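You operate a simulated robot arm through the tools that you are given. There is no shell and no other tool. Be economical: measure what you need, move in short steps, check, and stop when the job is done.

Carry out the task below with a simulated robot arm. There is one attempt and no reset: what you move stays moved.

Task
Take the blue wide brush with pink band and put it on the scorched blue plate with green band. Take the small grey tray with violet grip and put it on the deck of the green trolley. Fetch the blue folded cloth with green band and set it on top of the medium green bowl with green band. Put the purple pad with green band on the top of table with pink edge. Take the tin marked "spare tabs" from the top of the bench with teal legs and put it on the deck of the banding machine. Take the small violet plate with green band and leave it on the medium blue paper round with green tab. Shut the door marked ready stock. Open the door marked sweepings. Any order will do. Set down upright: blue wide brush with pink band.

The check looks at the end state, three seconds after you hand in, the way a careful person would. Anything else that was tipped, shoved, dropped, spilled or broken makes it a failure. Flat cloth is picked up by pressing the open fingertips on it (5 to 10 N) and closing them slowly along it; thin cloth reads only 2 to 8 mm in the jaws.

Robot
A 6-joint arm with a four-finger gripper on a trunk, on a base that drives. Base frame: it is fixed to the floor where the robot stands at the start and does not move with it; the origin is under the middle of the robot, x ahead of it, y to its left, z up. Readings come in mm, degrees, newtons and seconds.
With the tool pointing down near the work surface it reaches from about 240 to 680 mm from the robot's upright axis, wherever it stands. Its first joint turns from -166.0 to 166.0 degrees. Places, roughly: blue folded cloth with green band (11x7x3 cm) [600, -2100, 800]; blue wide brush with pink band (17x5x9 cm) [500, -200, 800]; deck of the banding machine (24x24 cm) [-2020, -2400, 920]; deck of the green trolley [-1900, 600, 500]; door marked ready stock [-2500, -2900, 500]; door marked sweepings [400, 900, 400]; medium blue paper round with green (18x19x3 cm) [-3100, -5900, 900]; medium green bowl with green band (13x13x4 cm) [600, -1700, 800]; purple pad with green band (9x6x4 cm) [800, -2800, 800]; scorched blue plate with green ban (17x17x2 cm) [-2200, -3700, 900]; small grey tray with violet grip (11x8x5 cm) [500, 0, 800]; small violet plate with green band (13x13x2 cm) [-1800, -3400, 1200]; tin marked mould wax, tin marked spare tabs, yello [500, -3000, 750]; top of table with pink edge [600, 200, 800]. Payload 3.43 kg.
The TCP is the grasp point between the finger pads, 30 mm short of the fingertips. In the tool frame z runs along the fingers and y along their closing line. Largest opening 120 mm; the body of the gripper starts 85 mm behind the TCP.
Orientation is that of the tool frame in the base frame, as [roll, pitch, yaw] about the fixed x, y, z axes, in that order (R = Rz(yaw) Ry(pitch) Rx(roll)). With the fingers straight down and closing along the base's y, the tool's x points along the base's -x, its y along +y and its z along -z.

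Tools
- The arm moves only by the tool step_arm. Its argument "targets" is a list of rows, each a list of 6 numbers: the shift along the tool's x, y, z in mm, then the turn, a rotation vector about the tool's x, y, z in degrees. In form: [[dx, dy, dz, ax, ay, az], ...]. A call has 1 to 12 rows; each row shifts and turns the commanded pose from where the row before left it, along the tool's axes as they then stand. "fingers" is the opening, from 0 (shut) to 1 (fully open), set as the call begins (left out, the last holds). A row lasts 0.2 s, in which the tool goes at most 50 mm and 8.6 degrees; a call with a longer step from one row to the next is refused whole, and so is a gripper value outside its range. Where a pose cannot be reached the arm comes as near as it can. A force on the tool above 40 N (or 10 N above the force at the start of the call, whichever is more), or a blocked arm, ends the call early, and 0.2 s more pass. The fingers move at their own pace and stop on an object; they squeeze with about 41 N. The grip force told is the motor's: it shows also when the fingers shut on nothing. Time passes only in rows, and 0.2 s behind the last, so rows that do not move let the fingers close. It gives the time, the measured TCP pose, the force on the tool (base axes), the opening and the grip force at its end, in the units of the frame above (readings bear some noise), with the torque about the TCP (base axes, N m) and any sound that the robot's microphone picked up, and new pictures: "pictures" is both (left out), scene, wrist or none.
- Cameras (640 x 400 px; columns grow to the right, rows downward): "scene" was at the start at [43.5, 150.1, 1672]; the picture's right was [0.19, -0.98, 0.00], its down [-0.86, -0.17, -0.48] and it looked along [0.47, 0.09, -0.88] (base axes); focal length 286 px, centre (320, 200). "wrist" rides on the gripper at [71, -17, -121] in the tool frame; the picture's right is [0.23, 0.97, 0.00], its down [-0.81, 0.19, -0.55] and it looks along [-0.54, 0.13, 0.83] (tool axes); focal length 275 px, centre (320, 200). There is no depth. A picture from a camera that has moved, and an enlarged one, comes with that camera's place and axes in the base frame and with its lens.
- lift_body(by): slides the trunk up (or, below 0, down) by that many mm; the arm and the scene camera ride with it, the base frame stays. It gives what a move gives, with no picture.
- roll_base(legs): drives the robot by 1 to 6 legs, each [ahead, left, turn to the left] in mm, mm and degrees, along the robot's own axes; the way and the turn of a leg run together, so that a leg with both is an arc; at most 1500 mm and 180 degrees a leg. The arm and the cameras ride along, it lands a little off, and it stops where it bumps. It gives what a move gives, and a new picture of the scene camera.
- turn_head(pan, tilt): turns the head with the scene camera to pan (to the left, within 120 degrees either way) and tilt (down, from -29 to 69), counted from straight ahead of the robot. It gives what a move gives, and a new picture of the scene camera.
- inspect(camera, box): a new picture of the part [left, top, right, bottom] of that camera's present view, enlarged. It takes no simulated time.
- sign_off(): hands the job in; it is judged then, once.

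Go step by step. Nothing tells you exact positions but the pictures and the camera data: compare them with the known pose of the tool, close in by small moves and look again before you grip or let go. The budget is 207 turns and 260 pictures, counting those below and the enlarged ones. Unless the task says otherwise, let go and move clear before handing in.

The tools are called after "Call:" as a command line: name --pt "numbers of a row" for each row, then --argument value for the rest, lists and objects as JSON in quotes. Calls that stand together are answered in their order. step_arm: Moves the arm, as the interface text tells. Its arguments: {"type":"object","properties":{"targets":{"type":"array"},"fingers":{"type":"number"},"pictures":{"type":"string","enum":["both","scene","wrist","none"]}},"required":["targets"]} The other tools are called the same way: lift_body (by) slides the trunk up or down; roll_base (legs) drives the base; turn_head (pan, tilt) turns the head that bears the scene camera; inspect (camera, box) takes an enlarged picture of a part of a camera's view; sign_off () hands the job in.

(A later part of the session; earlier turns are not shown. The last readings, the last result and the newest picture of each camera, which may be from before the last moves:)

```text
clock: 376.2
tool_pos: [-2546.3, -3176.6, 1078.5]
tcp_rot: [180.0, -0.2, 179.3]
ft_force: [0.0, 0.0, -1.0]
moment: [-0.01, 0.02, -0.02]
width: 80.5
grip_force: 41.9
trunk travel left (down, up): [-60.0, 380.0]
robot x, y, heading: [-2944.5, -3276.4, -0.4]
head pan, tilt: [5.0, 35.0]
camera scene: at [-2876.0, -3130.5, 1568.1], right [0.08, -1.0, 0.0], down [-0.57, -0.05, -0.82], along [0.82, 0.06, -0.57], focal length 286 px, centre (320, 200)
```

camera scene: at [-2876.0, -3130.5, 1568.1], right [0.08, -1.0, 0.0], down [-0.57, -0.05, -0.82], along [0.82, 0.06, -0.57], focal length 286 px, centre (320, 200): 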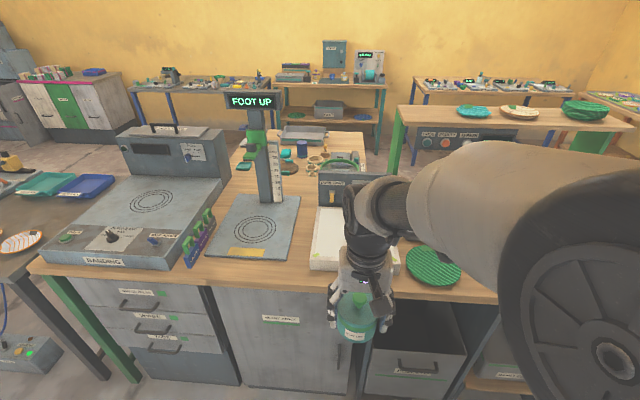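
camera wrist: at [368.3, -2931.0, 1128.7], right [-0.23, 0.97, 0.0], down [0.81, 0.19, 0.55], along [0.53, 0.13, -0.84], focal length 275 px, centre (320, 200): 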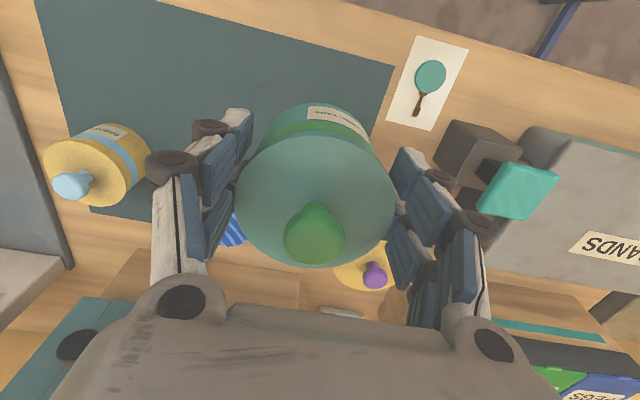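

Call:
roll_base --legs '[[0, 760, 0.4], [240, 0, 0]]'

Call:
turn_head --pan 5 --tilt 45

```text
clock: 381.7
tool_pos: [-2303.1, -2418.2, 1079.2]
tcp_rot: [-180.0, -0.3, 179.6]
ft_force: [0.1, 0.4, -0.9]
moment: [-0.02, 0.03, 0.01]
width: 80.8
grip_force: 40.8
trunk travel left (down, up): [-60.0, 380.0]
robot x, y, heading: [-2705.7, -2517.9, -0.3]
head pan, tilt: [5.0, 35.0]
camera scene: at [-2633.3, -2372.2, 1568.0], right [0.08, -1.0, 0.0], down [-0.57, -0.05, -0.82], along [0.82, 0.07, -0.57], focal length 286 px, centre (320, 200)
```

scene: 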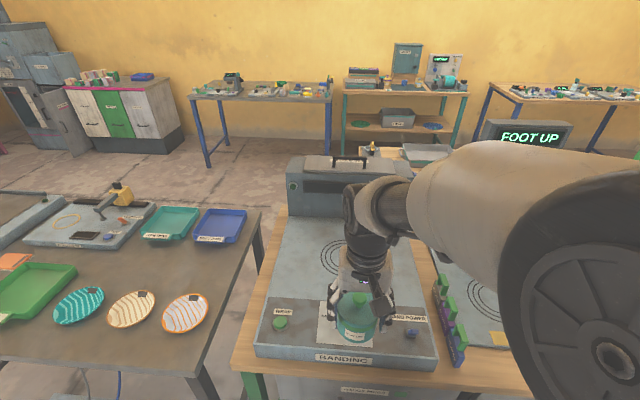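

```text
clock: 382.4
tool_pos: [-2304.0, -2416.2, 1078.5]
tcp_rot: [179.9, -0.3, 179.6]
ft_force: [0.2, 0.0, -0.9]
moment: [-0.01, 0.02, -0.03]
width: 80.4
grip_force: 41.6
trunk travel left (down, up): [-60.0, 380.0]
robot x, y, heading: [-2701.8, -2516.7, -0.2]
head pan, tilt: [5.0, 45.0]
camera scene: at [-2640.8, -2372.8, 1553.3], right [0.08, -1.0, 0.0], down [-0.7, -0.06, -0.71], along [0.7, 0.06, -0.71], focal length 286 px, centre (320, 200)
```

scene: 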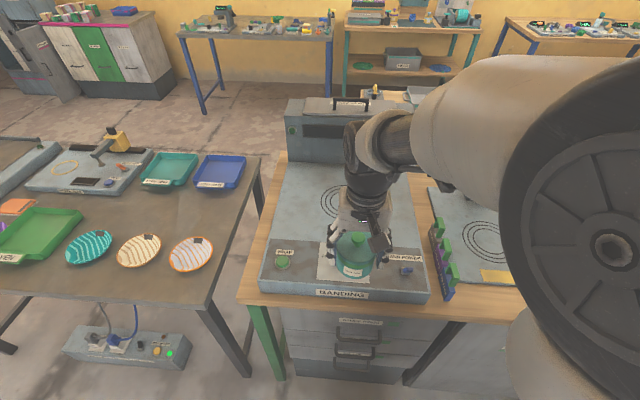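

Call:
step_arm --pt "-42 2 0 0 0 0" --pt "-42 2 0 0 0 0" --pt "-42 2 0 0 0 0" --pt "-42 2 0 0 0 0" --pt "-42 2 0 0 0 0" --pt "-44 2 0 0 0 0" --pictures "both"

```text
clock: 383.8
tool_pos: [-2049.4, -2407.7, 1075.3]
tcp_rot: [-180.0, -0.5, 179.6]
ft_force: [0.5, 0.4, -1.3]
moment: [-0.01, 0.05, 0.02]
width: 80.5
grip_force: 41.3
trunk travel left (down, up): [-60.0, 380.0]
robot x, y, heading: [-2705.0, -2517.0, -0.1]
head pan, tilt: [5.0, 45.0]
camera scene: at [-2639.3, -2372.6, 1553.1], right [0.08, -1.0, 0.0], down [-0.71, -0.06, -0.71], along [0.7, 0.06, -0.71], focal length 286 px, centre (320, 200)
camera wrist: at [-2118.8, -2422.6, 1196.1], right [-0.22, 0.97, 0.0], down [0.82, 0.19, 0.55], along [0.53, 0.12, -0.84], focal length 275 px, centre (320, 200)
```

scene: 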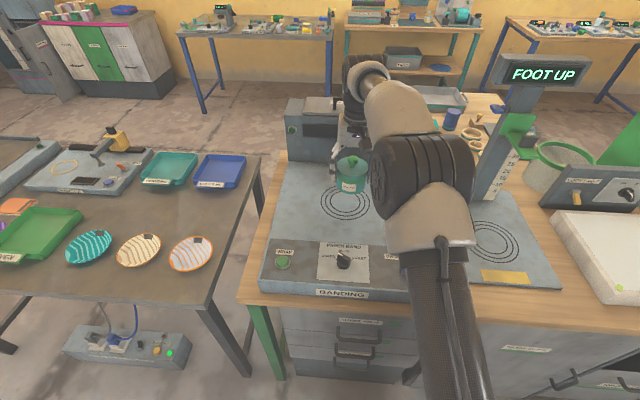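
wrist: 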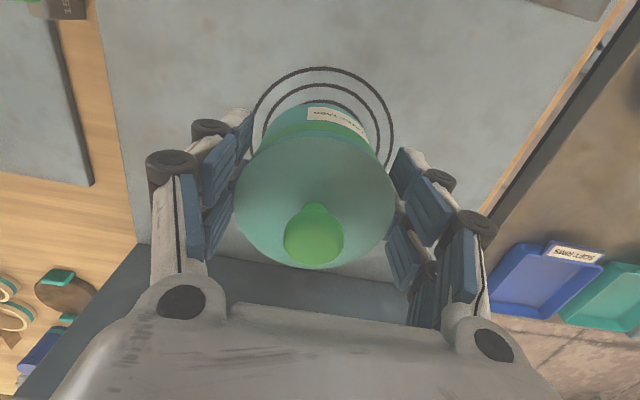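

Call:
step_arm --pt "0 0 30 0 0 0" --pt "0 0 30 0 0 0" --pt "0 0 15 0 0 0" --pt "0 0 4 0 0 0" --pt "0 0 4 0 0 0" --pictures "none"

Call:
inspect --camera "scene" --box '[290, 130, 410, 250]'

```text
clock: 385.0
tool_pos: [-2049.3, -2407.4, 994.1]
tcp_rot: [-180.0, -0.3, 179.6]
ft_force: [0.0, -0.3, -0.6]
moment: [0.02, -0.02, 0.02]
width: 80.5
grip_force: 40.9
trunk travel left (down, up): [-60.0, 380.0]
robot x, y, heading: [-2704.1, -2517.9, -0.5]
head pan, tilt: [5.0, 45.0]
```

```text
3.33 times, centred on (350, 190) of scene
camera zoom: at [-2640.8, -2372.8, 1553.3], right [0.08, -1.0, 0.0], down [-0.7, -0.06, -0.71], along [0.7, 0.06, -0.71], focal length 954 px, centre (220, 233)
```

zoom: 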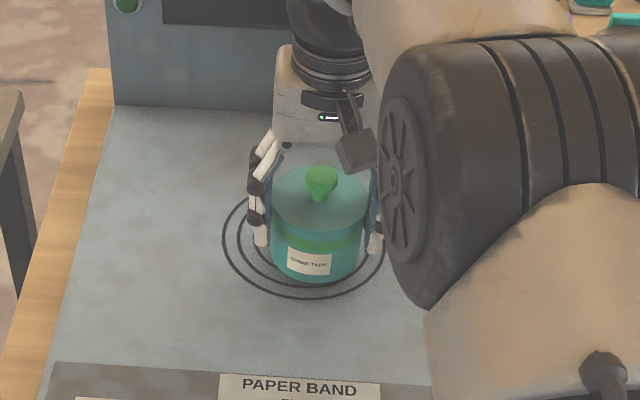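

Call:
step_arm --pt "0 0 3 0 0 0" --pt "0 0 3 0 0 0" --pt "0 0 2 0 0 0" --pt "0 0 2 0 0 0" --pt "0 0 2 0 0 0" --pictures "none"

Call:
step_arm --pt "0 0 2 0 0 0" --pt "0 0 2 0 0 0" --pt "0 0 2 0 0 0" --pt "0 0 2 0 0 0" --pt "0 0 2 0 0 0" --pictures "none"

Call:
step_arm --pt "0 0 2 0 0 0" --pt "0 0 2 0 0 0" --pt "0 0 2 0 0 0" --pt "0 0 2 0 0 0" --pt "0 0 2 0 0 0" --pictures "none"

```text
clock: 386.2
tool_pos: [-2048.7, -2407.4, 982.1]
tcp_rot: [-180.0, -0.3, 179.6]
ft_force: [0.3, -0.7, -1.1]
moment: [0.01, 0.03, -0.01]
width: 80.4
grip_force: 40.7
trunk travel left (down, up): [-60.0, 380.0]
robot x, y, heading: [-2703.2, -2521.1, -0.6]
head pan, tilt: [5.0, 45.0]
```

```text
clock: 387.4
tool_pos: [-2050.1, -2407.0, 976.4]
tcp_rot: [180.0, 0.3, 179.5]
ft_force: [3.5, -1.7, 32.4]
moment: [-0.12, -0.39, 0.17]
width: 78.4
grip_force: 41.1
trunk travel left (down, up): [-60.0, 380.0]
robot x, y, heading: [-2700.4, -2519.1, -0.3]
head pan, tilt: [5.0, 45.0]
```

```text
clock: 388.0
tool_pos: [-2048.3, -2406.4, 977.1]
tcp_rot: [179.9, 0.6, 179.6]
ft_force: [-1.4, -0.7, 13.3]
moment: [-0.03, 0.46, 0.04]
width: 78.1
grip_force: 40.7
trunk travel left (down, up): [-60.0, 380.0]
robot x, y, heading: [-2699.3, -2519.4, -0.3]
head pan, tilt: [5.0, 45.0]
stopped in row 3: the force on the tool passed its limit at 44 N (the readings are from after the stop); the commanded pose is now the measured one
```

The tin sits on the deck. Release and rise.

Call:
step_arm --pt "0 0 0 0 0 0" --pt "0 0 0 0 0 0" --pt "0 0 -10 0 0 0" --pt "0 0 -40 0 0 0" --pt "0 0 -45 0 0 0" --pt "0 0 -45 0 0 0" --pt "40 0 0 0 0 0" --pt "40 0 0 0 0 0" --pt "40 0 0 0 0 0" --pt "40 0 0 0 0 0" --pt "40 0 0 0 0 0" --pt "40 0 0 0 0 0" --fingers 1 --pictures "both"

```text
clock: 390.6
tool_pos: [-2288.8, -2405.9, 1114.9]
tcp_rot: [179.9, 0.4, 179.5]
ft_force: [-0.3, 0.4, 0.1]
moment: [-0.01, -0.01, 0.05]
width: 120.0
grip_force: 0.0
trunk travel left (down, up): [-60.0, 380.0]
robot x, y, heading: [-2704.4, -2515.7, -0.1]
head pan, tilt: [5.0, 45.0]
camera scene: at [-2642.0, -2373.0, 1553.4], right [0.08, -1.0, 0.0], down [-0.7, -0.06, -0.71], along [0.71, 0.06, -0.71], focal length 286 px, centre (320, 200)
camera wrist: at [-2360.7, -2421.8, 1234.6], right [-0.22, 0.97, 0.0], down [0.81, 0.19, 0.56], along [0.54, 0.13, -0.83], focal length 275 px, centre (320, 200)
```

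scene: 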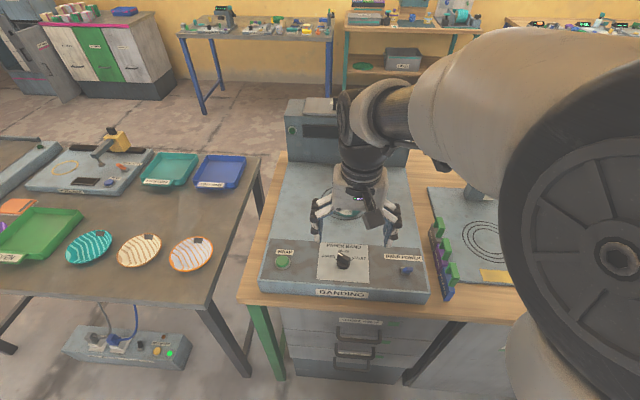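
wrist: 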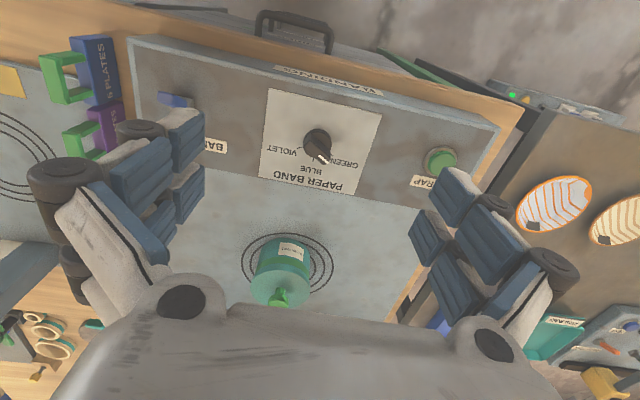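

The tin stands on the deck. I drive back to the teal bench for the purple pad.

Call:
roll_base --legs '[[-220, 0, 0], [0, -1450, 0], [0, -700, 0], [1450, 0, 0], [1050, 0, 0], [0, 1450, 0]]'

```text
clock: 421.1
tool_pos: [-110.3, -3047.4, 1114.9]
tcp_rot: [179.9, 0.3, -176.6]
ft_force: [0.1, 0.8, -0.9]
moment: [-0.01, 0.0, -0.02]
width: 120.2
grip_force: 0.1
trunk travel left (down, up): [-60.0, 380.0]
robot x, y, heading: [-520.4, -3186.6, 3.1]
head pan, tilt: [5.0, 45.0]
camera scene: at [-464.7, -3036.5, 1553.3], right [0.15, -0.99, 0.0], down [-0.7, -0.1, -0.71], along [0.7, 0.1, -0.71], focal length 286 px, centre (320, 200)
```

scene: 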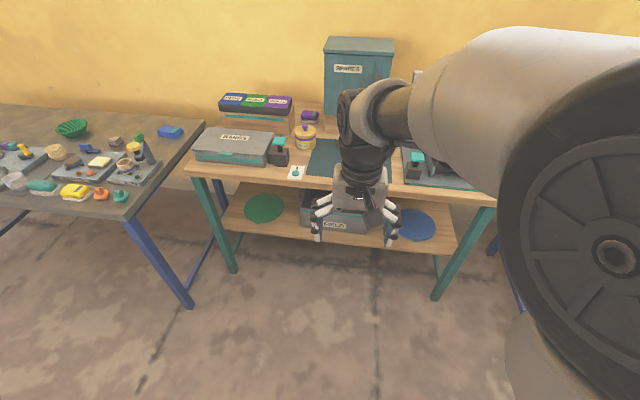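

Call:
roll_base --legs '[[460, 350, -3.1]]'

Call:
inspect --camera "wrist" --box '[0, 0, 640, 400]'

```text
clock: 424.3
tool_pos: [344.2, -2710.8, 1115.1]
tcp_rot: [180.0, 0.3, 179.7]
ft_force: [-0.2, -0.5, -0.3]
moment: [-0.01, 0.02, 0.0]
width: 120.1
grip_force: 0.0
trunk travel left (down, up): [-60.0, 380.0]
robot x, y, heading: [-70.8, -2821.4, -0.2]
head pan, tilt: [5.0, 45.0]
camera scene: at [-9.3, -2677.2, 1553.2], right [0.08, -1.0, 0.0], down [-0.7, -0.06, -0.71], along [0.7, 0.06, -0.71], focal length 286 px, centre (320, 200)
```

scene: 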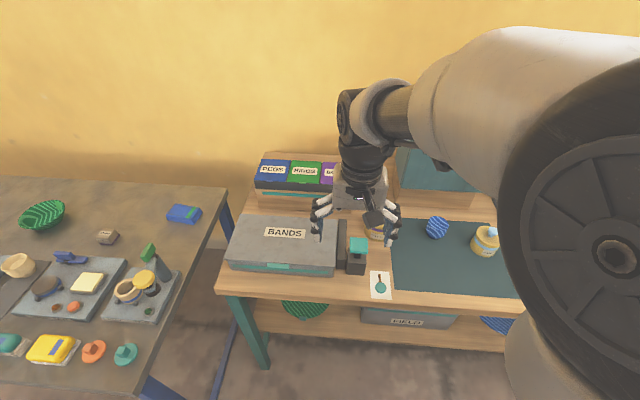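

```text
1.00 times, centred on (320, 200) of wrist (not enlarged: the box is as wide or as high as the picture)
camera zoom: at [272.4, -2725.9, 1234.1], right [-0.22, 0.97, 0.0], down [0.81, 0.19, 0.56], along [0.54, 0.13, -0.83], focal length 275 px, centre (320, 200)
```

zoom: 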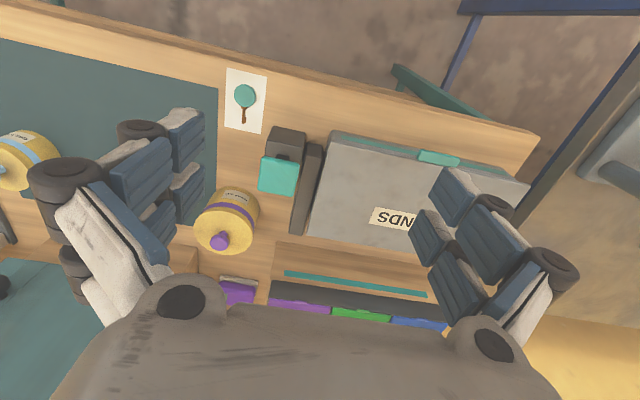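

Call:
step_arm --pt "20 -45 0 0 0 0" --pt "20 -45 0 0 0 0" --pt "0 -45 0 0 0 0" --pt "0 -45 0 0 0 0" --pt "0 -45 0 0 0 0" --pt "0 -45 0 0 0 0" --pictures "none"

Call:
inspect --camera "scene" --box '[240, 130, 480, 280]'

```text
clock: 425.7
tool_pos: [299.4, -2982.8, 1112.8]
tcp_rot: [179.9, 0.3, 179.7]
ft_force: [-0.3, -0.7, -0.2]
moment: [0.02, 0.0, 0.01]
width: 120.2
grip_force: 0.0
trunk travel left (down, up): [-60.0, 380.0]
robot x, y, heading: [-70.9, -2823.7, -0.1]
head pan, tilt: [5.0, 45.0]
```

```text
2.67 times, centred on (360, 205) of scene
camera zoom: at [-9.6, -2678.3, 1553.4], right [0.08, -1.0, 0.0], down [-0.7, -0.06, -0.71], along [0.7, 0.06, -0.71], focal length 763 px, centre (213, 187)
```

zoom: 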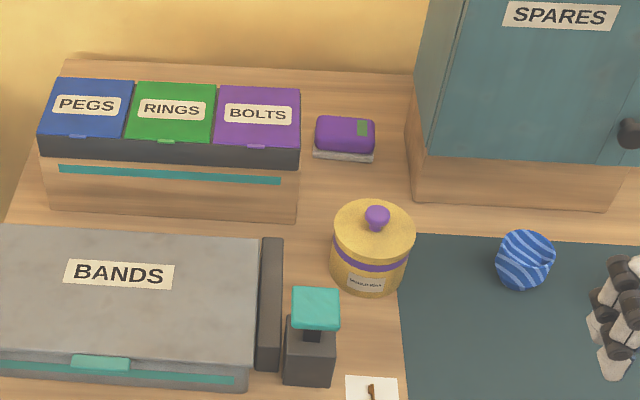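

Pad: center ≈[807,-2797], bench top 824, between the bolts box (y>-2728) and cabinet (y<-2881). I edge closer and set a forward tilt for extra reach.

Call:
roll_base --legs '[[70, 27, 0]]'

Call:
step_arm --pt "-20 40 0 0 0 0" --pt "-20 40 0 0 0 0" --pt "-20 40 0 0 0 0" --pt "-20 38 0 0 0 0" --pt "0 0 0 0 -8 0" --pt "0 0 0 0 -8 0" --pt "0 0 0 0 -8 0" --pt "0 0 0 0 -8 0" --pt "0 0 0 0 -8 0" --pt "0 0 0 0 -5 0" --fingers 0.85 --pictures "wrist"

```text
clock: 426.8
tool_pos: [370.8, -2955.3, 1114.1]
tcp_rot: [179.9, 0.3, 179.7]
ft_force: [0.1, 0.0, 0.3]
moment: [-0.03, 0.05, -0.01]
width: 120.1
grip_force: 0.0
trunk travel left (down, up): [-60.0, 380.0]
robot x, y, heading: [-3.4, -2795.2, 0.1]
head pan, tilt: [5.0, 45.0]
camera scene: at [60.7, -2650.6, 1553.2], right [0.08, -1.0, 0.0], down [-0.71, -0.06, -0.71], along [0.7, 0.06, -0.71], focal length 286 px, centre (320, 200)
```

scene: 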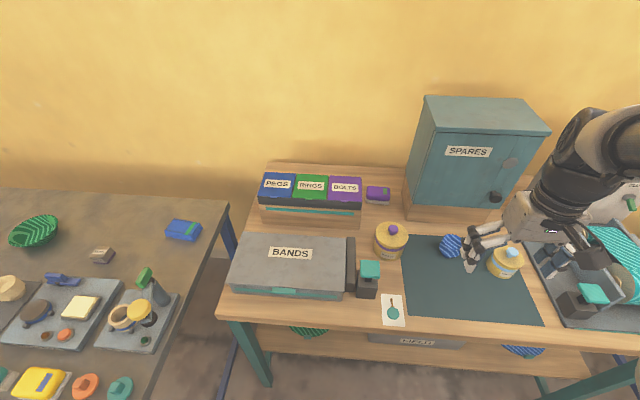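

```text
clock: 429.0
tool_pos: [449.6, -2797.4, 1115.3]
tcp_rot: [179.9, 45.4, 179.7]
ft_force: [-0.3, 0.0, 0.2]
moment: [0.0, 0.0, -0.02]
width: 102.1
grip_force: 0.1
trunk travel left (down, up): [-60.0, 380.0]
robot x, y, heading: [-2.1, -2796.0, -0.1]
head pan, tilt: [5.0, 45.0]
camera wrist: at [314.4, -2812.5, 1148.6], right [-0.16, 0.97, -0.16], down [0.18, 0.19, 0.97], along [0.97, 0.12, -0.2], focal length 275 px, centre (320, 200)
```

wrist: 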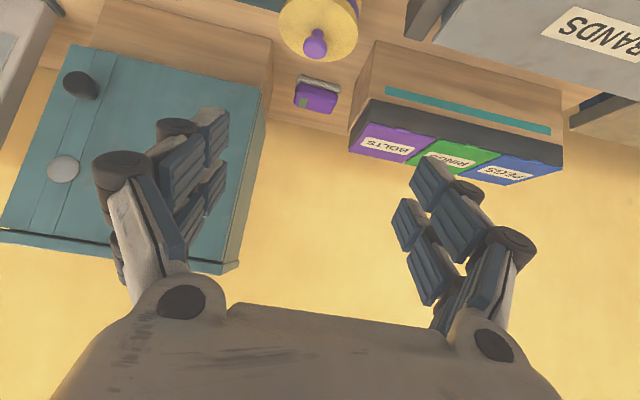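

Call:
step_arm --pt "-12 0 38 0 0 0" --pt "-12 0 38 0 0 0" --pt "-12 0 38 0 0 0" --pt "-12 0 38 0 0 0" --pt "-12 0 38 0 0 0" --pt "-12 0 38 0 0 0" --pictures "both"

```text
clock: 430.4
tool_pos: [662.8, -2800.0, 1005.3]
tcp_rot: [180.0, 45.3, 179.7]
ft_force: [-0.4, -0.1, 0.7]
moment: [0.0, 0.02, -0.01]
width: 101.7
grip_force: 0.0
trunk travel left (down, up): [-60.0, 380.0]
robot x, y, heading: [-1.1, -2794.3, -0.1]
head pan, tilt: [5.0, 45.0]
camera scene: at [60.3, -2651.0, 1553.2], right [0.08, -1.0, 0.0], down [-0.71, -0.06, -0.71], along [0.7, 0.06, -0.71], focal length 286 px, centre (320, 200)
camera wrist: at [526.6, -2815.4, 1037.7], right [-0.16, 0.97, -0.16], down [0.18, 0.19, 0.97], along [0.97, 0.12, -0.2], focal length 275 px, centre (320, 200)
```

scene: 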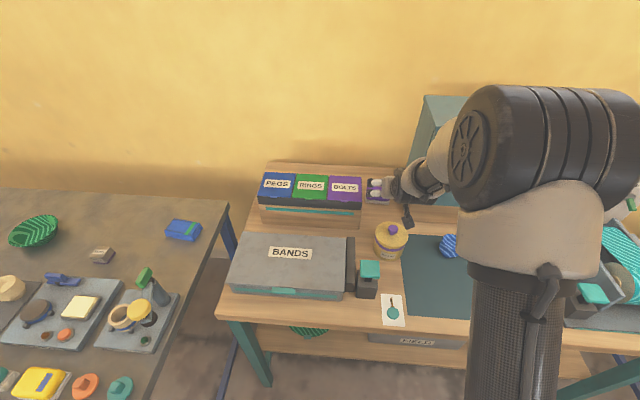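
wrist: 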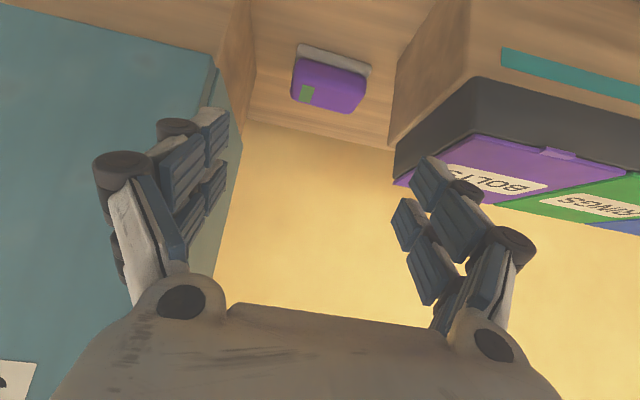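

Call:
step_arm --pt "2 -2 30 0 0 0" --pt "3 -2 30 0 0 0" --pt "3 0 30 0 0 0" --fingers 0.93 --pictures "wrist"

```text
clock: 431.2
tool_pos: [720.5, -2803.7, 937.1]
tcp_rot: [179.8, 45.3, 179.6]
ft_force: [0.0, 0.2, -0.1]
moment: [-0.02, 0.03, -0.01]
width: 111.8
grip_force: 0.0
trunk travel left (down, up): [-60.0, 380.0]
robot x, y, heading: [-3.2, -2794.1, -0.1]
head pan, tilt: [5.0, 45.0]
camera wrist: at [584.9, -2818.0, 970.0], right [-0.16, 0.97, -0.16], down [0.18, 0.19, 0.97], along [0.97, 0.12, -0.2], focal length 275 px, centre (320, 200)
```

wrist: 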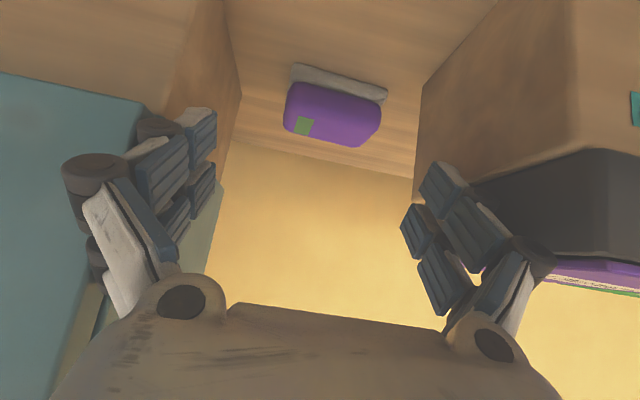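

Call:
step_arm --pt "2.7 0 27 0 0 0" --pt "2.7 0 27 0 0 0" --pt "2.7 0 27 0 0 0" --pt "2.7 0 25 0 0 0" --pictures "wrist"

```text
clock: 431.9
tool_pos: [766.5, -2802.1, 905.5]
tcp_rot: [179.9, 46.8, 179.7]
ft_force: [-8.9, 1.1, 37.3]
moment: [-0.46, 5.53, -0.38]
width: 111.3
grip_force: 0.0
trunk travel left (down, up): [-60.0, 380.0]
robot x, y, heading: [-0.9, -2799.5, -0.3]
head pan, tilt: [5.0, 45.0]
stopped in row 3: the force on the tool passed its limit at 67 N (the readings are from after the stop); the commanded pose is now the measured one
camera wrist: at [630.1, -2817.5, 936.2], right [-0.15, 0.97, -0.17], down [0.15, 0.19, 0.97], along [0.98, 0.12, -0.18], focal length 275 px, centre (320, 200)
```

wrist: 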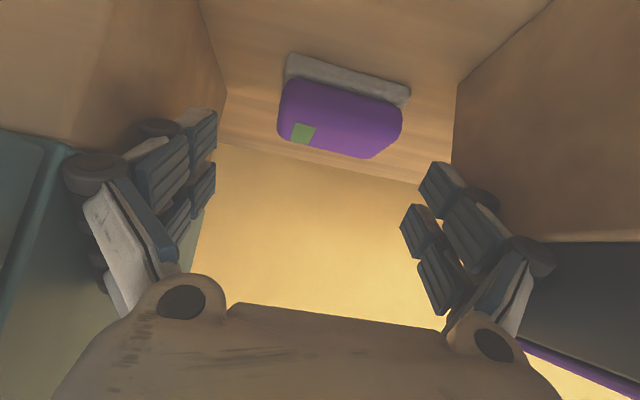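

The wrist camera's underside bumped the mould-wax tin behind it. I lift off straight up, back away, and check that tin.

Call:
step_arm --pt "-14 0 -14 0 0 0" --pt "-28 0 -28 0 0 0" --pt "-28 0 -28 0 0 0" --pt "10 0 -40 0 0 0" --pt "10 0 -40 0 0 0" --pt "10 0 -40 0 0 0" --pt "10 0 -40 0 0 0" --pt "10 0 -40 0 0 0" --pictures "both"

Call:
inspect --camera "wrist" --box '[220, 0, 440, 140]'

```text
clock: 433.7
tool_pos: [582.4, -2801.3, 1099.0]
tcp_rot: [179.8, 46.0, 179.7]
ft_force: [0.2, 1.4, 0.4]
moment: [0.0, -0.01, 0.0]
width: 111.8
grip_force: 0.1
trunk travel left (down, up): [-60.0, 380.0]
robot x, y, heading: [-0.9, -2797.4, -0.3]
head pan, tilt: [5.0, 45.0]
camera scene: at [58.3, -2651.0, 1553.4], right [0.08, -1.0, 0.0], down [-0.7, -0.06, -0.71], along [0.71, 0.06, -0.71], focal length 286 px, centre (320, 200)
camera wrist: at [445.6, -2816.1, 1130.9], right [-0.16, 0.97, -0.17], down [0.16, 0.19, 0.97], along [0.97, 0.12, -0.19], focal length 275 px, centre (320, 200)
```

scene: 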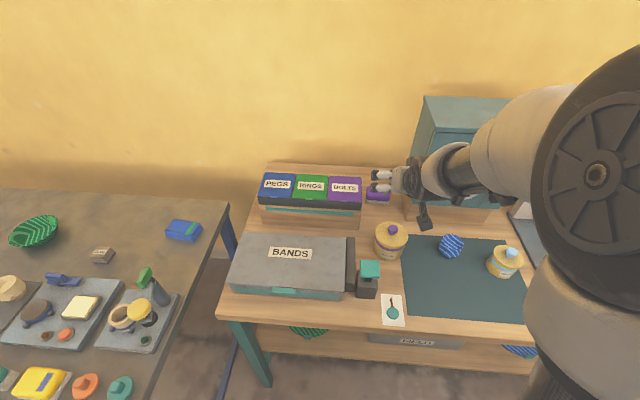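
wrist: 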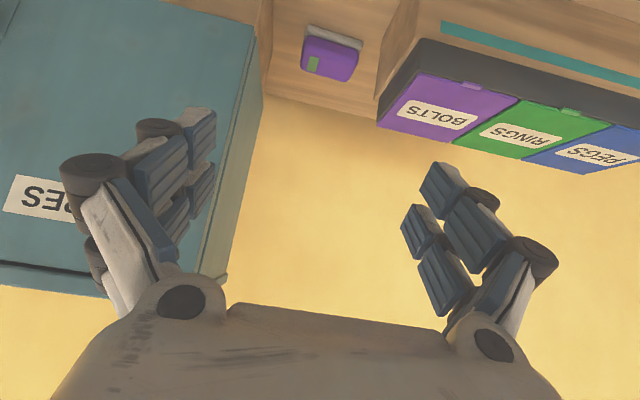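

```text
2.86 times, centred on (330, 70) of wrist
camera zoom: at [445.6, -2816.1, 1130.9], right [-0.16, 0.97, -0.17], down [0.16, 0.19, 0.97], along [0.97, 0.12, -0.19], focal length 786 px, centre (291, 571)
```

zoom: 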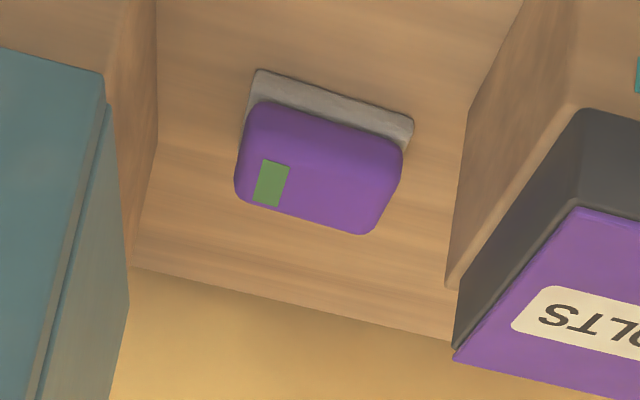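

The tin is unmoved and upright. I'll flip the tool 180° so the camera rides above, then approach again.

Call:
step_arm --pt "0 0 -20 0 7.7 0" --pt "0 0 -20 0 7.7 0" --pt "0 0 -20 0 7.7 0" --pt "20 0 0 0 7.7 0" --pt "20 0 0 0 7.7 0" --pt "20 0 0 0 7.5 0" --pt "20 0 0 0 0 0" --pt "20 0 0 0 0 8.5" --pt "0 0 0 0 0 8.5" --pt "0 0 0 0 0 8.5" --pt "0 0 0 0 0 8.5" --pt "0 0 0 0 0 8.5" --pictures "none"

Call:
step_arm --pt "0 0 0 0 0 8.5" --pt "0 0 0 0 0 8.5" --pt "0 0 0 0 0 8.5" --pt "0 0 0 0 0 8.5" --pt "0 0 0 0 0 8.5" --pt "0 0 0 0 0 8.5" --pt "0 0 0 0 0 8.5" --pt "0 0 0 0 0 8.5" --pt "0 0 0 0 0 8.5" --pt "0 0 0 0 0 8.5" --pt "0 0 0 0 0 8.5" --pt "0 0 0 0 0 8.5" --pictures "none"

```text
clock: 436.3
tool_pos: [450.0, -2800.6, 1131.5]
tcp_rot: [179.9, 0.0, 137.1]
ft_force: [0.6, 0.5, -0.1]
moment: [0.01, -0.03, 0.0]
width: 111.6
grip_force: 0.0
trunk travel left (down, up): [-60.0, 380.0]
robot x, y, heading: [-2.9, -2798.2, -0.4]
head pan, tilt: [5.0, 45.0]
```

```text
clock: 438.9
tool_pos: [449.8, -2801.4, 1130.0]
tcp_rot: [-180.0, -0.1, 35.1]
ft_force: [-0.1, 0.5, 0.1]
moment: [0.0, 0.05, 0.06]
width: 111.6
grip_force: 0.0
trunk travel left (down, up): [-60.0, 380.0]
robot x, y, heading: [2.1, -2793.4, -0.5]
head pan, tilt: [5.0, 45.0]
```

Call:
step_arm --pt "0 0 0 0 0 8.5" --pt "0 0 0 0 0 8.5" --pt "0 0 0 0 0 8.5" --pt "0 0 0 0 0 8.5" --pt "0 0 0 0 0 1" --pt "0 0 0 0 8 0" --pt "0 0 0 0 8 0" --pt "0 0 0 0 8 0" --pt "0 0 0 0 8 0" --pt "0 0 0 0 8 0" --pt "0 0 0 0 5 0" --pictures "both"

```text
clock: 441.3
tool_pos: [447.8, -2832.9, 1129.9]
tcp_rot: [-179.8, -43.9, 0.3]
ft_force: [0.5, -0.1, 0.2]
moment: [0.0, 0.03, 0.01]
width: 111.6
grip_force: 0.0
out of reach, approached as far as the arm can: row 4, 6
trunk travel left (down, up): [-60.0, 380.0]
robot x, y, heading: [-2.3, -2794.6, -0.1]
head pan, tilt: [5.0, 45.0]
camera scene: at [59.5, -2651.0, 1553.3], right [0.08, -1.0, 0.0], down [-0.7, -0.06, -0.71], along [0.7, 0.06, -0.71], focal length 286 px, centre (320, 200)
camera wrist: at [415.6, -2816.4, 1264.8], right [0.17, -0.97, 0.16], down [-0.97, -0.2, -0.16], along [0.19, -0.12, -0.97], focal length 275 px, centre (320, 200)
```

scene: 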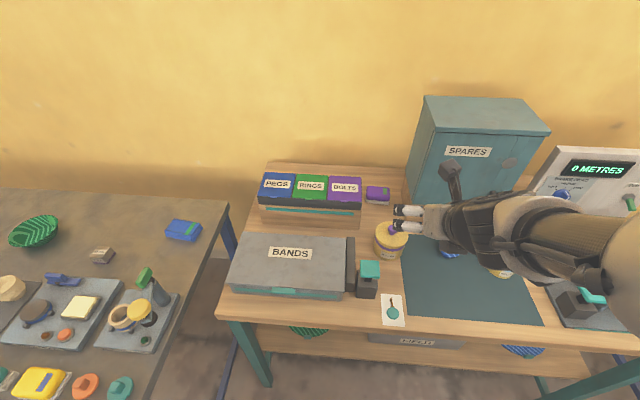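
wrist: 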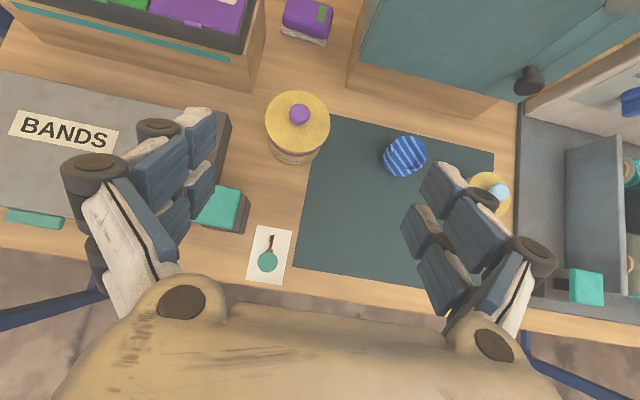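

Call:
step_arm --pt "12 -4.3 37 0 0 0" --pt "12 -4.3 37 0 0 0" --pt "12 -4.3 37 0 0 0" --pt "12 -4.3 37 0 0 0" --pt "12 -4.3 37 0 0 0" --pt "12 -4.3 37 0 0 0" --pt "12 -4.3 37 0 0 0" --pictures "both"

```text
clock: 442.9
tool_pos: [690.8, -2802.7, 1005.3]
tcp_rot: [-179.7, -45.1, 0.2]
ft_force: [0.9, -0.1, 0.3]
moment: [0.0, 0.03, 0.01]
width: 111.6
grip_force: 0.1
trunk travel left (down, up): [-60.0, 380.0]
robot x, y, heading: [-1.7, -2797.2, -0.3]
head pan, tilt: [5.0, 45.0]
camera scene: at [60.3, -2651.0, 1553.2], right [0.08, -1.0, 0.0], down [-0.71, -0.06, -0.71], along [0.7, 0.06, -0.71], focal length 286 px, centre (320, 200)
camera wrist: at [657.1, -2786.4, 1140.1], right [0.17, -0.97, 0.16], down [-0.96, -0.2, -0.18], along [0.21, -0.12, -0.97], focal length 275 px, centre (320, 200)
```

scene: 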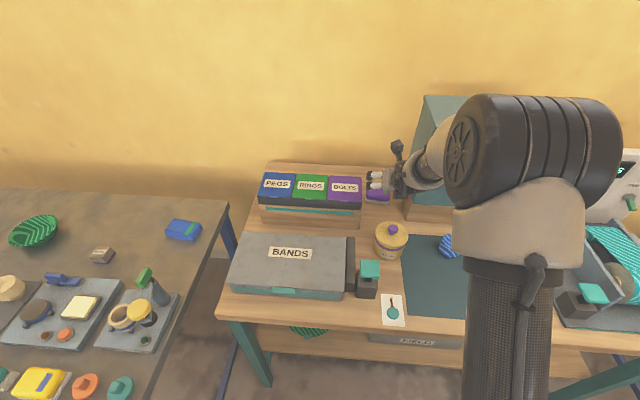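
wrist: 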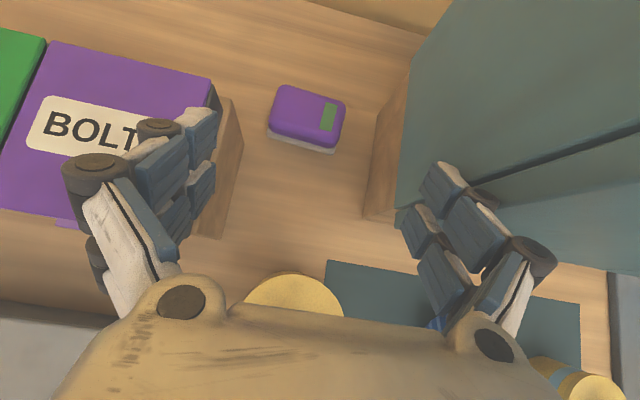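

Call:
step_arm --pt "-7 -3 33 0 0 0" --pt "-7 -3 33 0 0 0" --pt "-7 -2 33 0 0 0" --pictures "wrist"

```text
clock: 443.7
tool_pos: [749.9, -2800.3, 920.9]
tcp_rot: [-179.3, -44.9, 0.2]
ft_force: [0.0, 0.0, 0.6]
moment: [0.05, 0.04, 0.0]
width: 111.4
grip_force: 0.1
out of reach, approached as far as the arm can: row 2
trunk travel left (down, up): [-60.0, 380.0]
robot x, y, heading: [-4.2, -2795.6, -0.0]
head pan, tilt: [5.0, 45.0]
camera wrist: at [715.8, -2784.3, 1057.0], right [0.17, -0.97, 0.15], down [-0.96, -0.2, -0.18], along [0.21, -0.12, -0.97], focal length 275 px, centre (320, 200)
```

wrist: 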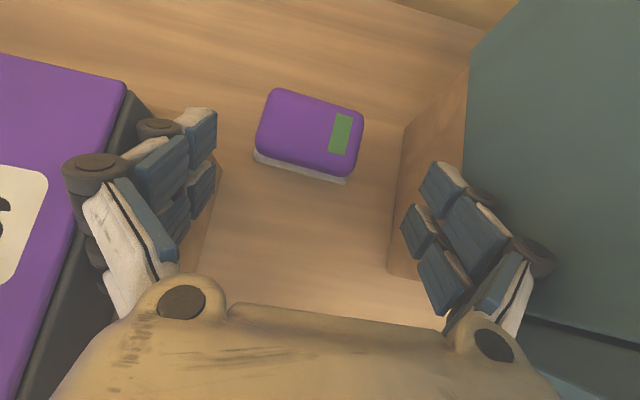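

Gap beside the box is tight, so I first nudge the pad ~15 mm toward the cabinet by pressing closed fingertips on its top and sliding.

Call:
step_arm --pt "0 0 0 0 0 0" --pt "0 0 0 0 0 0" --pt "0 0 0 0 0 0" --pt "0 0 0 0 0 0" --pt "0 0 0 0 0 0" --pt "10 -3 25 0 0 0" --pt "0 0 10 0 0 0" --fingers 0 --pictures "wrist"

```text
clock: 445.3
tool_pos: [781.7, -2796.7, 904.1]
tcp_rot: [-179.8, -45.1, 0.2]
ft_force: [0.0, -0.4, 0.2]
moment: [-0.01, 0.0, 0.03]
width: 0.0
grip_force: 13.3
trunk travel left (down, up): [-60.0, 380.0]
robot x, y, heading: [-0.7, -2791.9, -0.2]
head pan, tilt: [5.0, 45.0]
camera wrist: at [746.9, -2779.3, 1040.0], right [0.17, -0.97, 0.16], down [-0.96, -0.2, -0.18], along [0.21, -0.12, -0.97], focal length 275 px, centre (320, 200)
```

wrist: 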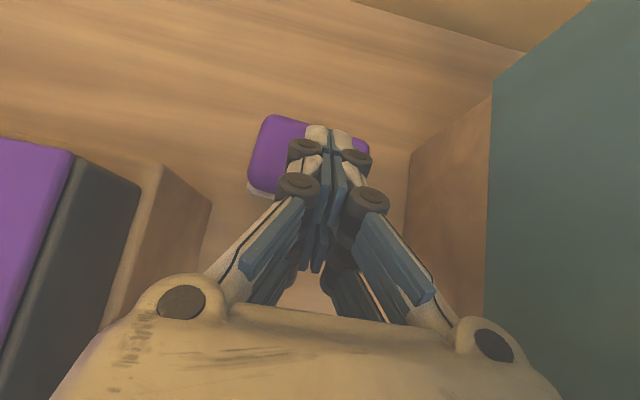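

The box ends at x≈777, just before the pad, so a steeper approach from above will clear it. I rise, reduce tilt to 35°, and open beyond the box.

Call:
step_arm --pt "28 0 -28 0 0 0" --pt "0 0 0 0 -5 0" --pt "0 0 0 0 -5 0" --pt "26 -3 18 0 0 0" --pt "0 0 0 0 0 0" --pt "0 0 0 0 0 0" --pt "0 0 0 0 0 0" --pt "0 0 0 0 0 0" --fingers 0.9 --pictures "both"

```text
clock: 446.3
tool_pos: [766.4, -2775.6, 927.6]
tcp_rot: [177.8, -35.7, -0.5]
ft_force: [-4.3, -30.6, 6.4]
moment: [0.53, 0.05, 0.91]
width: 61.5
grip_force: 0.0
out of reach, approached as far as the arm can: row 2, 3, 4
trunk travel left (down, up): [-60.0, 380.0]
robot x, y, heading: [-5.0, -2799.7, -0.6]
head pan, tilt: [5.0, 45.0]
stopped in row 5: the force on the tool passed its limit at 44 N (the readings are from after the stop); the commanded pose is now the measured one
camera scene: at [58.2, -2655.7, 1553.8], right [0.08, -1.0, 0.0], down [-0.7, -0.05, -0.71], along [0.71, 0.06, -0.71], focal length 286 px, centre (320, 200)
camera wrist: at [755.4, -2753.0, 1066.5], right [0.16, -0.97, 0.17], down [-0.99, -0.16, -0.02], along [0.05, -0.16, -0.99], focal length 275 px, centre (320, 200)
```

scene: 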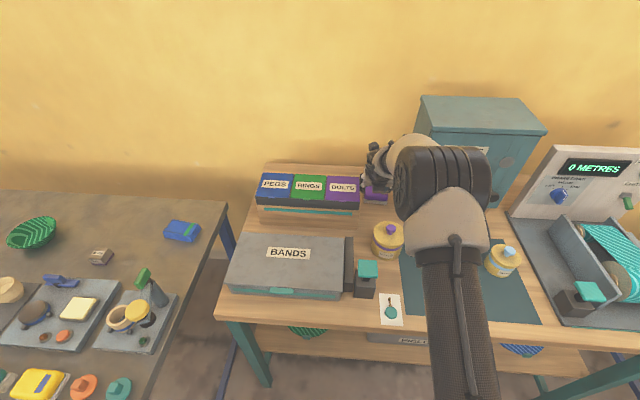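
wrist: 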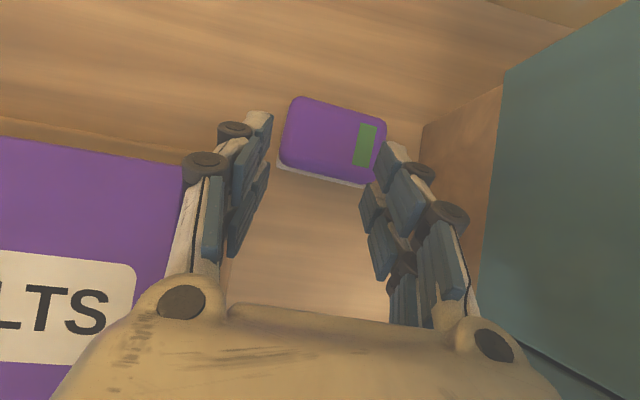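

Call:
step_arm --pt "0 12 0 0 0 0" --pt "0 12 0 0 0 0" --pt "7 0 -19 0 0 0" --pt "8 0 -19 0 0 0" --pt "0 0 0 0 0 0" --fingers 0.3 --pictures "both"

```text
clock: 447.5
tool_pos: [750.6, -2781.4, 963.7]
tcp_rot: [177.3, -35.9, 0.0]
ft_force: [-0.8, -0.3, 0.5]
moment: [0.01, 0.02, -0.03]
width: 35.9
grip_force: 0.1
out of reach, approached as far as the arm can: row 2, 4
trunk travel left (down, up): [-60.0, 380.0]
robot x, y, heading: [-1.5, -2792.6, -0.3]
head pan, tilt: [5.0, 45.0]
camera scene: at [59.6, -2651.6, 1553.3], right [0.08, -1.0, 0.0], down [-0.7, -0.06, -0.71], along [0.7, 0.06, -0.71], focal length 286 px, centre (320, 200)
camera wrist: at [738.3, -2756.9, 1101.7], right [0.16, -0.97, 0.17], down [-0.99, -0.16, -0.02], along [0.05, -0.17, -0.98], focal length 275 px, centre (320, 200)
```

scene: 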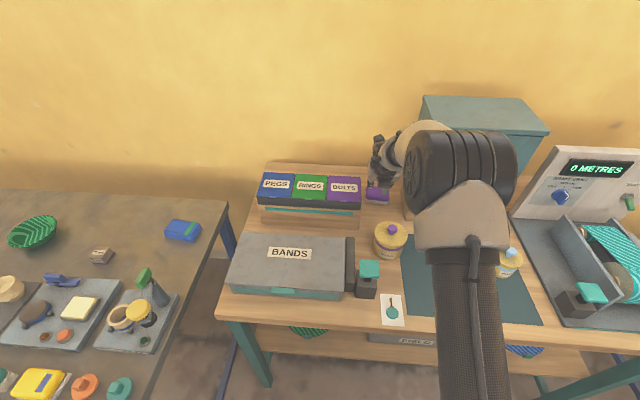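
wrist: 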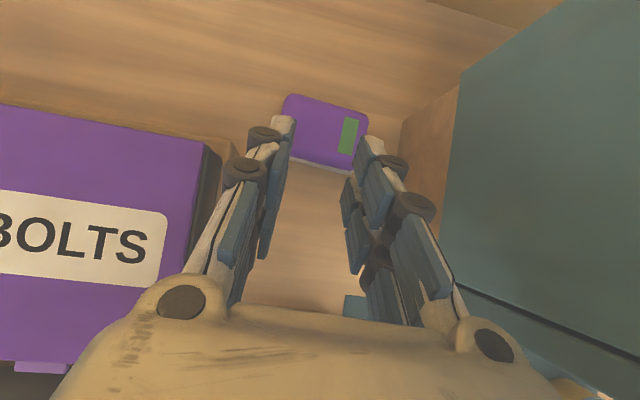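

Call:
turn_head --pan 0 --tilt 69

```text
clock: 448.4
tool_pos: [749.1, -2780.6, 962.3]
tcp_rot: [177.3, -36.0, 0.0]
ft_force: [0.6, 0.0, 0.4]
moment: [-0.02, 0.0, 0.0]
width: 35.9
grip_force: 0.0
trunk travel left (down, up): [-60.0, 380.0]
robot x, y, heading: [-4.2, -2800.0, -0.3]
head pan, tilt: [0.0, 68.8]
camera scene: at [34.5, -2658.4, 1524.5], right [-0.01, -1.0, 0.0], down [-0.93, 0.01, -0.36], along [0.36, 0.0, -0.93], focal length 286 px, centre (320, 200)
```

scene: 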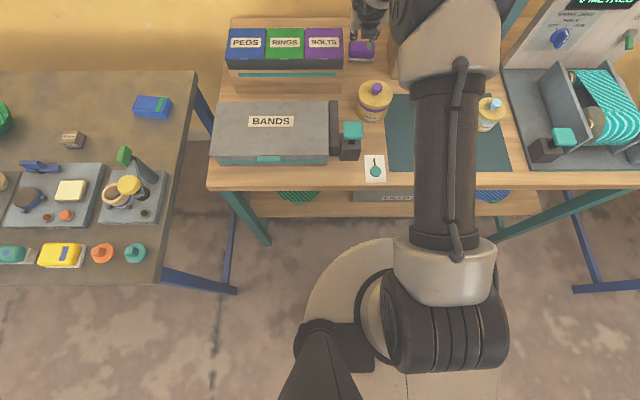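

There is room to advance ~50 mm before the bench's lower shelf; I do that to gain reach.

Call:
roll_base --legs '[[48, 0, 0]]'

Call:
step_arm --pt "0 6 0 2.7 0 0" --pt "6 5 4 0 0 0" --pt "0 0 0 0 0 0" --pt "0 0 0 0 0 0" --pt "0 0 0 0 0 0" --fingers 0.85 --pictures "wrist"

```text
clock: 449.3
tool_pos: [797.6, -2781.8, 961.9]
tcp_rot: [177.2, -36.1, 0.0]
ft_force: [0.4, 0.1, -0.3]
moment: [0.03, -0.01, -0.02]
width: 36.0
grip_force: 0.0
trunk travel left (down, up): [-60.0, 380.0]
robot x, y, heading: [47.6, -2795.5, -0.3]
head pan, tilt: [0.0, 68.8]
camera scene: at [82.9, -2658.7, 1524.4], right [-0.01, -1.0, 0.0], down [-0.93, 0.0, -0.36], along [0.36, 0.0, -0.93], focal length 286 px, centre (320, 200)
```

scene: 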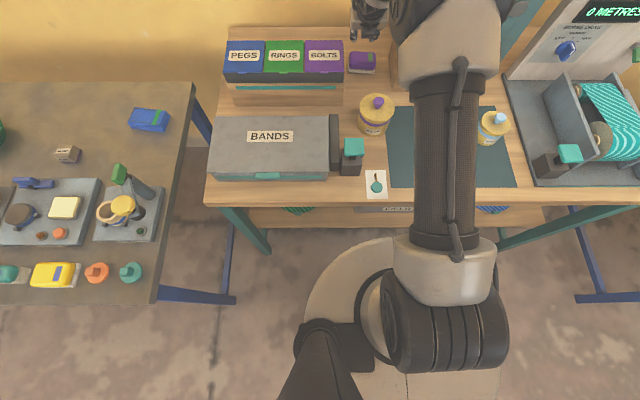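

```text
clock: 450.5
tool_pos: [797.7, -2781.2, 963.9]
tcp_rot: [177.3, -36.0, 0.0]
ft_force: [-0.7, -0.2, -0.3]
moment: [-0.02, 0.0, 0.0]
width: 101.8
grip_force: 0.0
out of reach, approached as far as the arm can: row 1, 2
trunk travel left (down, up): [-60.0, 380.0]
robot x, y, heading: [45.0, -2800.3, -0.2]
head pan, tilt: [0.0, 68.8]
camera wrist: at [786.0, -2756.9, 1101.4], right [0.16, -0.97, 0.17], down [-0.99, -0.17, -0.02], along [0.05, -0.17, -0.98], focal length 275 px, centre (320, 200)
```

wrist: 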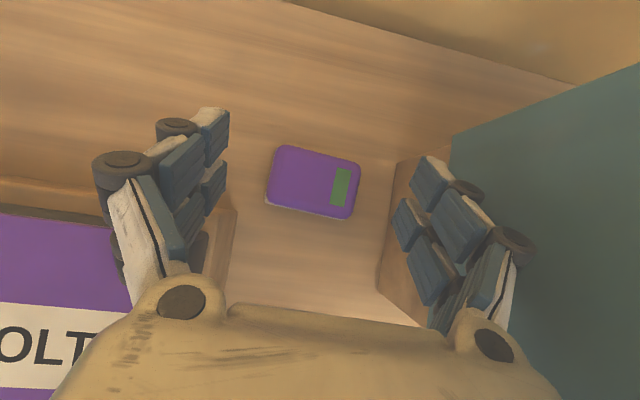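

Call:
roll_base --legs '[[12, -11, 0]]'

Call:
step_arm --pt "-9 0 12 0 0 0" --pt "-9 0 12 0 0 0" --pt "-9 0 12 0 0 0" --fingers 0.86 --pictures "wrist"

```text
clock: 451.3
tool_pos: [810.9, -2792.6, 962.8]
tcp_rot: [177.2, -36.0, 0.0]
ft_force: [0.3, -0.2, -0.7]
moment: [0.01, 0.03, 0.02]
width: 102.0
grip_force: 0.0
trunk travel left (down, up): [-60.0, 380.0]
robot x, y, heading: [56.5, -2810.2, -0.5]
head pan, tilt: [0.0, 68.8]
camera scene: at [94.5, -2670.4, 1524.5], right [-0.01, -1.0, 0.0], down [-0.93, 0.01, -0.36], along [0.36, 0.0, -0.93], focal length 286 px, centre (320, 200)
```

scene: 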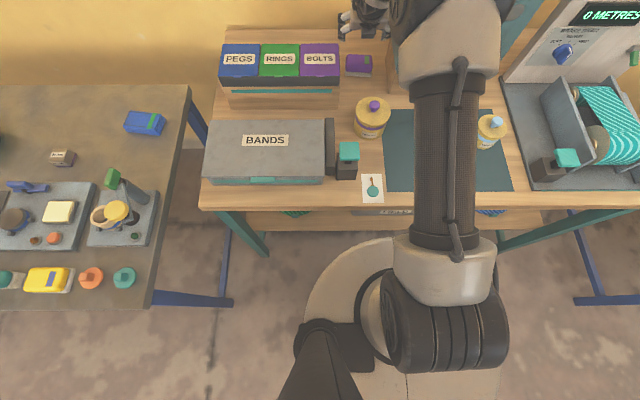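

```text
clock: 452.1
tool_pos: [809.8, -2793.7, 917.2]
tcp_rot: [177.3, -36.0, 0.0]
ft_force: [-0.1, 0.1, 0.0]
moment: [0.01, -0.01, 0.04]
width: 103.1
grip_force: 0.1
trunk travel left (down, up): [-60.0, 380.0]
robot x, y, heading: [55.8, -2807.1, -0.3]
head pan, tilt: [0.0, 68.8]
camera wrist: at [796.5, -2770.4, 1055.3], right [0.16, -0.97, 0.17], down [-0.99, -0.16, -0.02], along [0.05, -0.17, -0.98], focal length 275 px, centre (320, 200)
```

wrist: 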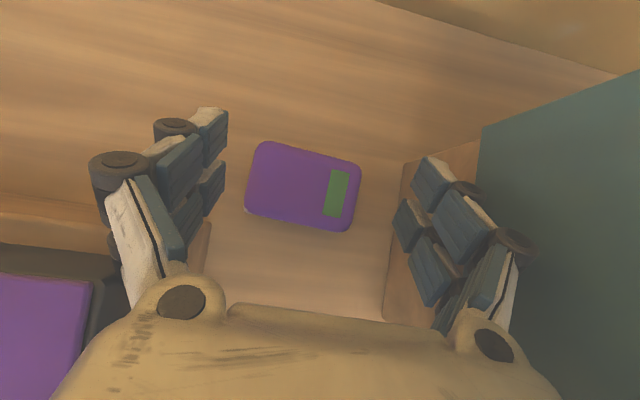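

Call:
step_arm --pt "-7 -1 9.7 0 0 0" --pt "-7 -1 9.7 0 0 0" --pt "-7 0 9.7 0 0 0" --pt "-7 0 9.7 0 0 0" --pt "-6 0 8 0 0 0" --pictures "wrist"

```text
clock: 452.8
tool_pos: [818.5, -2795.7, 897.4]
tcp_rot: [177.6, -37.4, -0.5]
ft_force: [1.7, 0.4, 0.5]
moment: [0.04, 0.02, -0.11]
width: 104.0
grip_force: 0.1
trunk travel left (down, up): [-60.0, 380.0]
robot x, y, heading: [57.4, -2807.1, -0.3]
head pan, tilt: [0.0, 68.8]
stopped in row 3: the force on the tool passed its limit at 45 N (the readings are from after the stop); the commanded pose is now the measured one
camera wrist: at [802.2, -2772.0, 1035.7], right [0.15, -0.97, 0.17], down [-0.99, -0.16, -0.05], along [0.07, -0.16, -0.98], focal length 275 px, centre (320, 200)
```

wrist: 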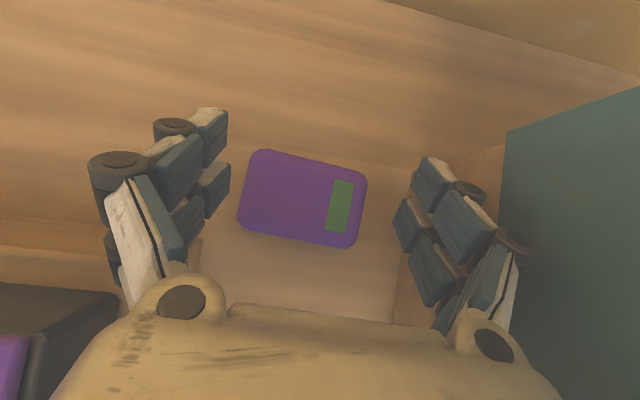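

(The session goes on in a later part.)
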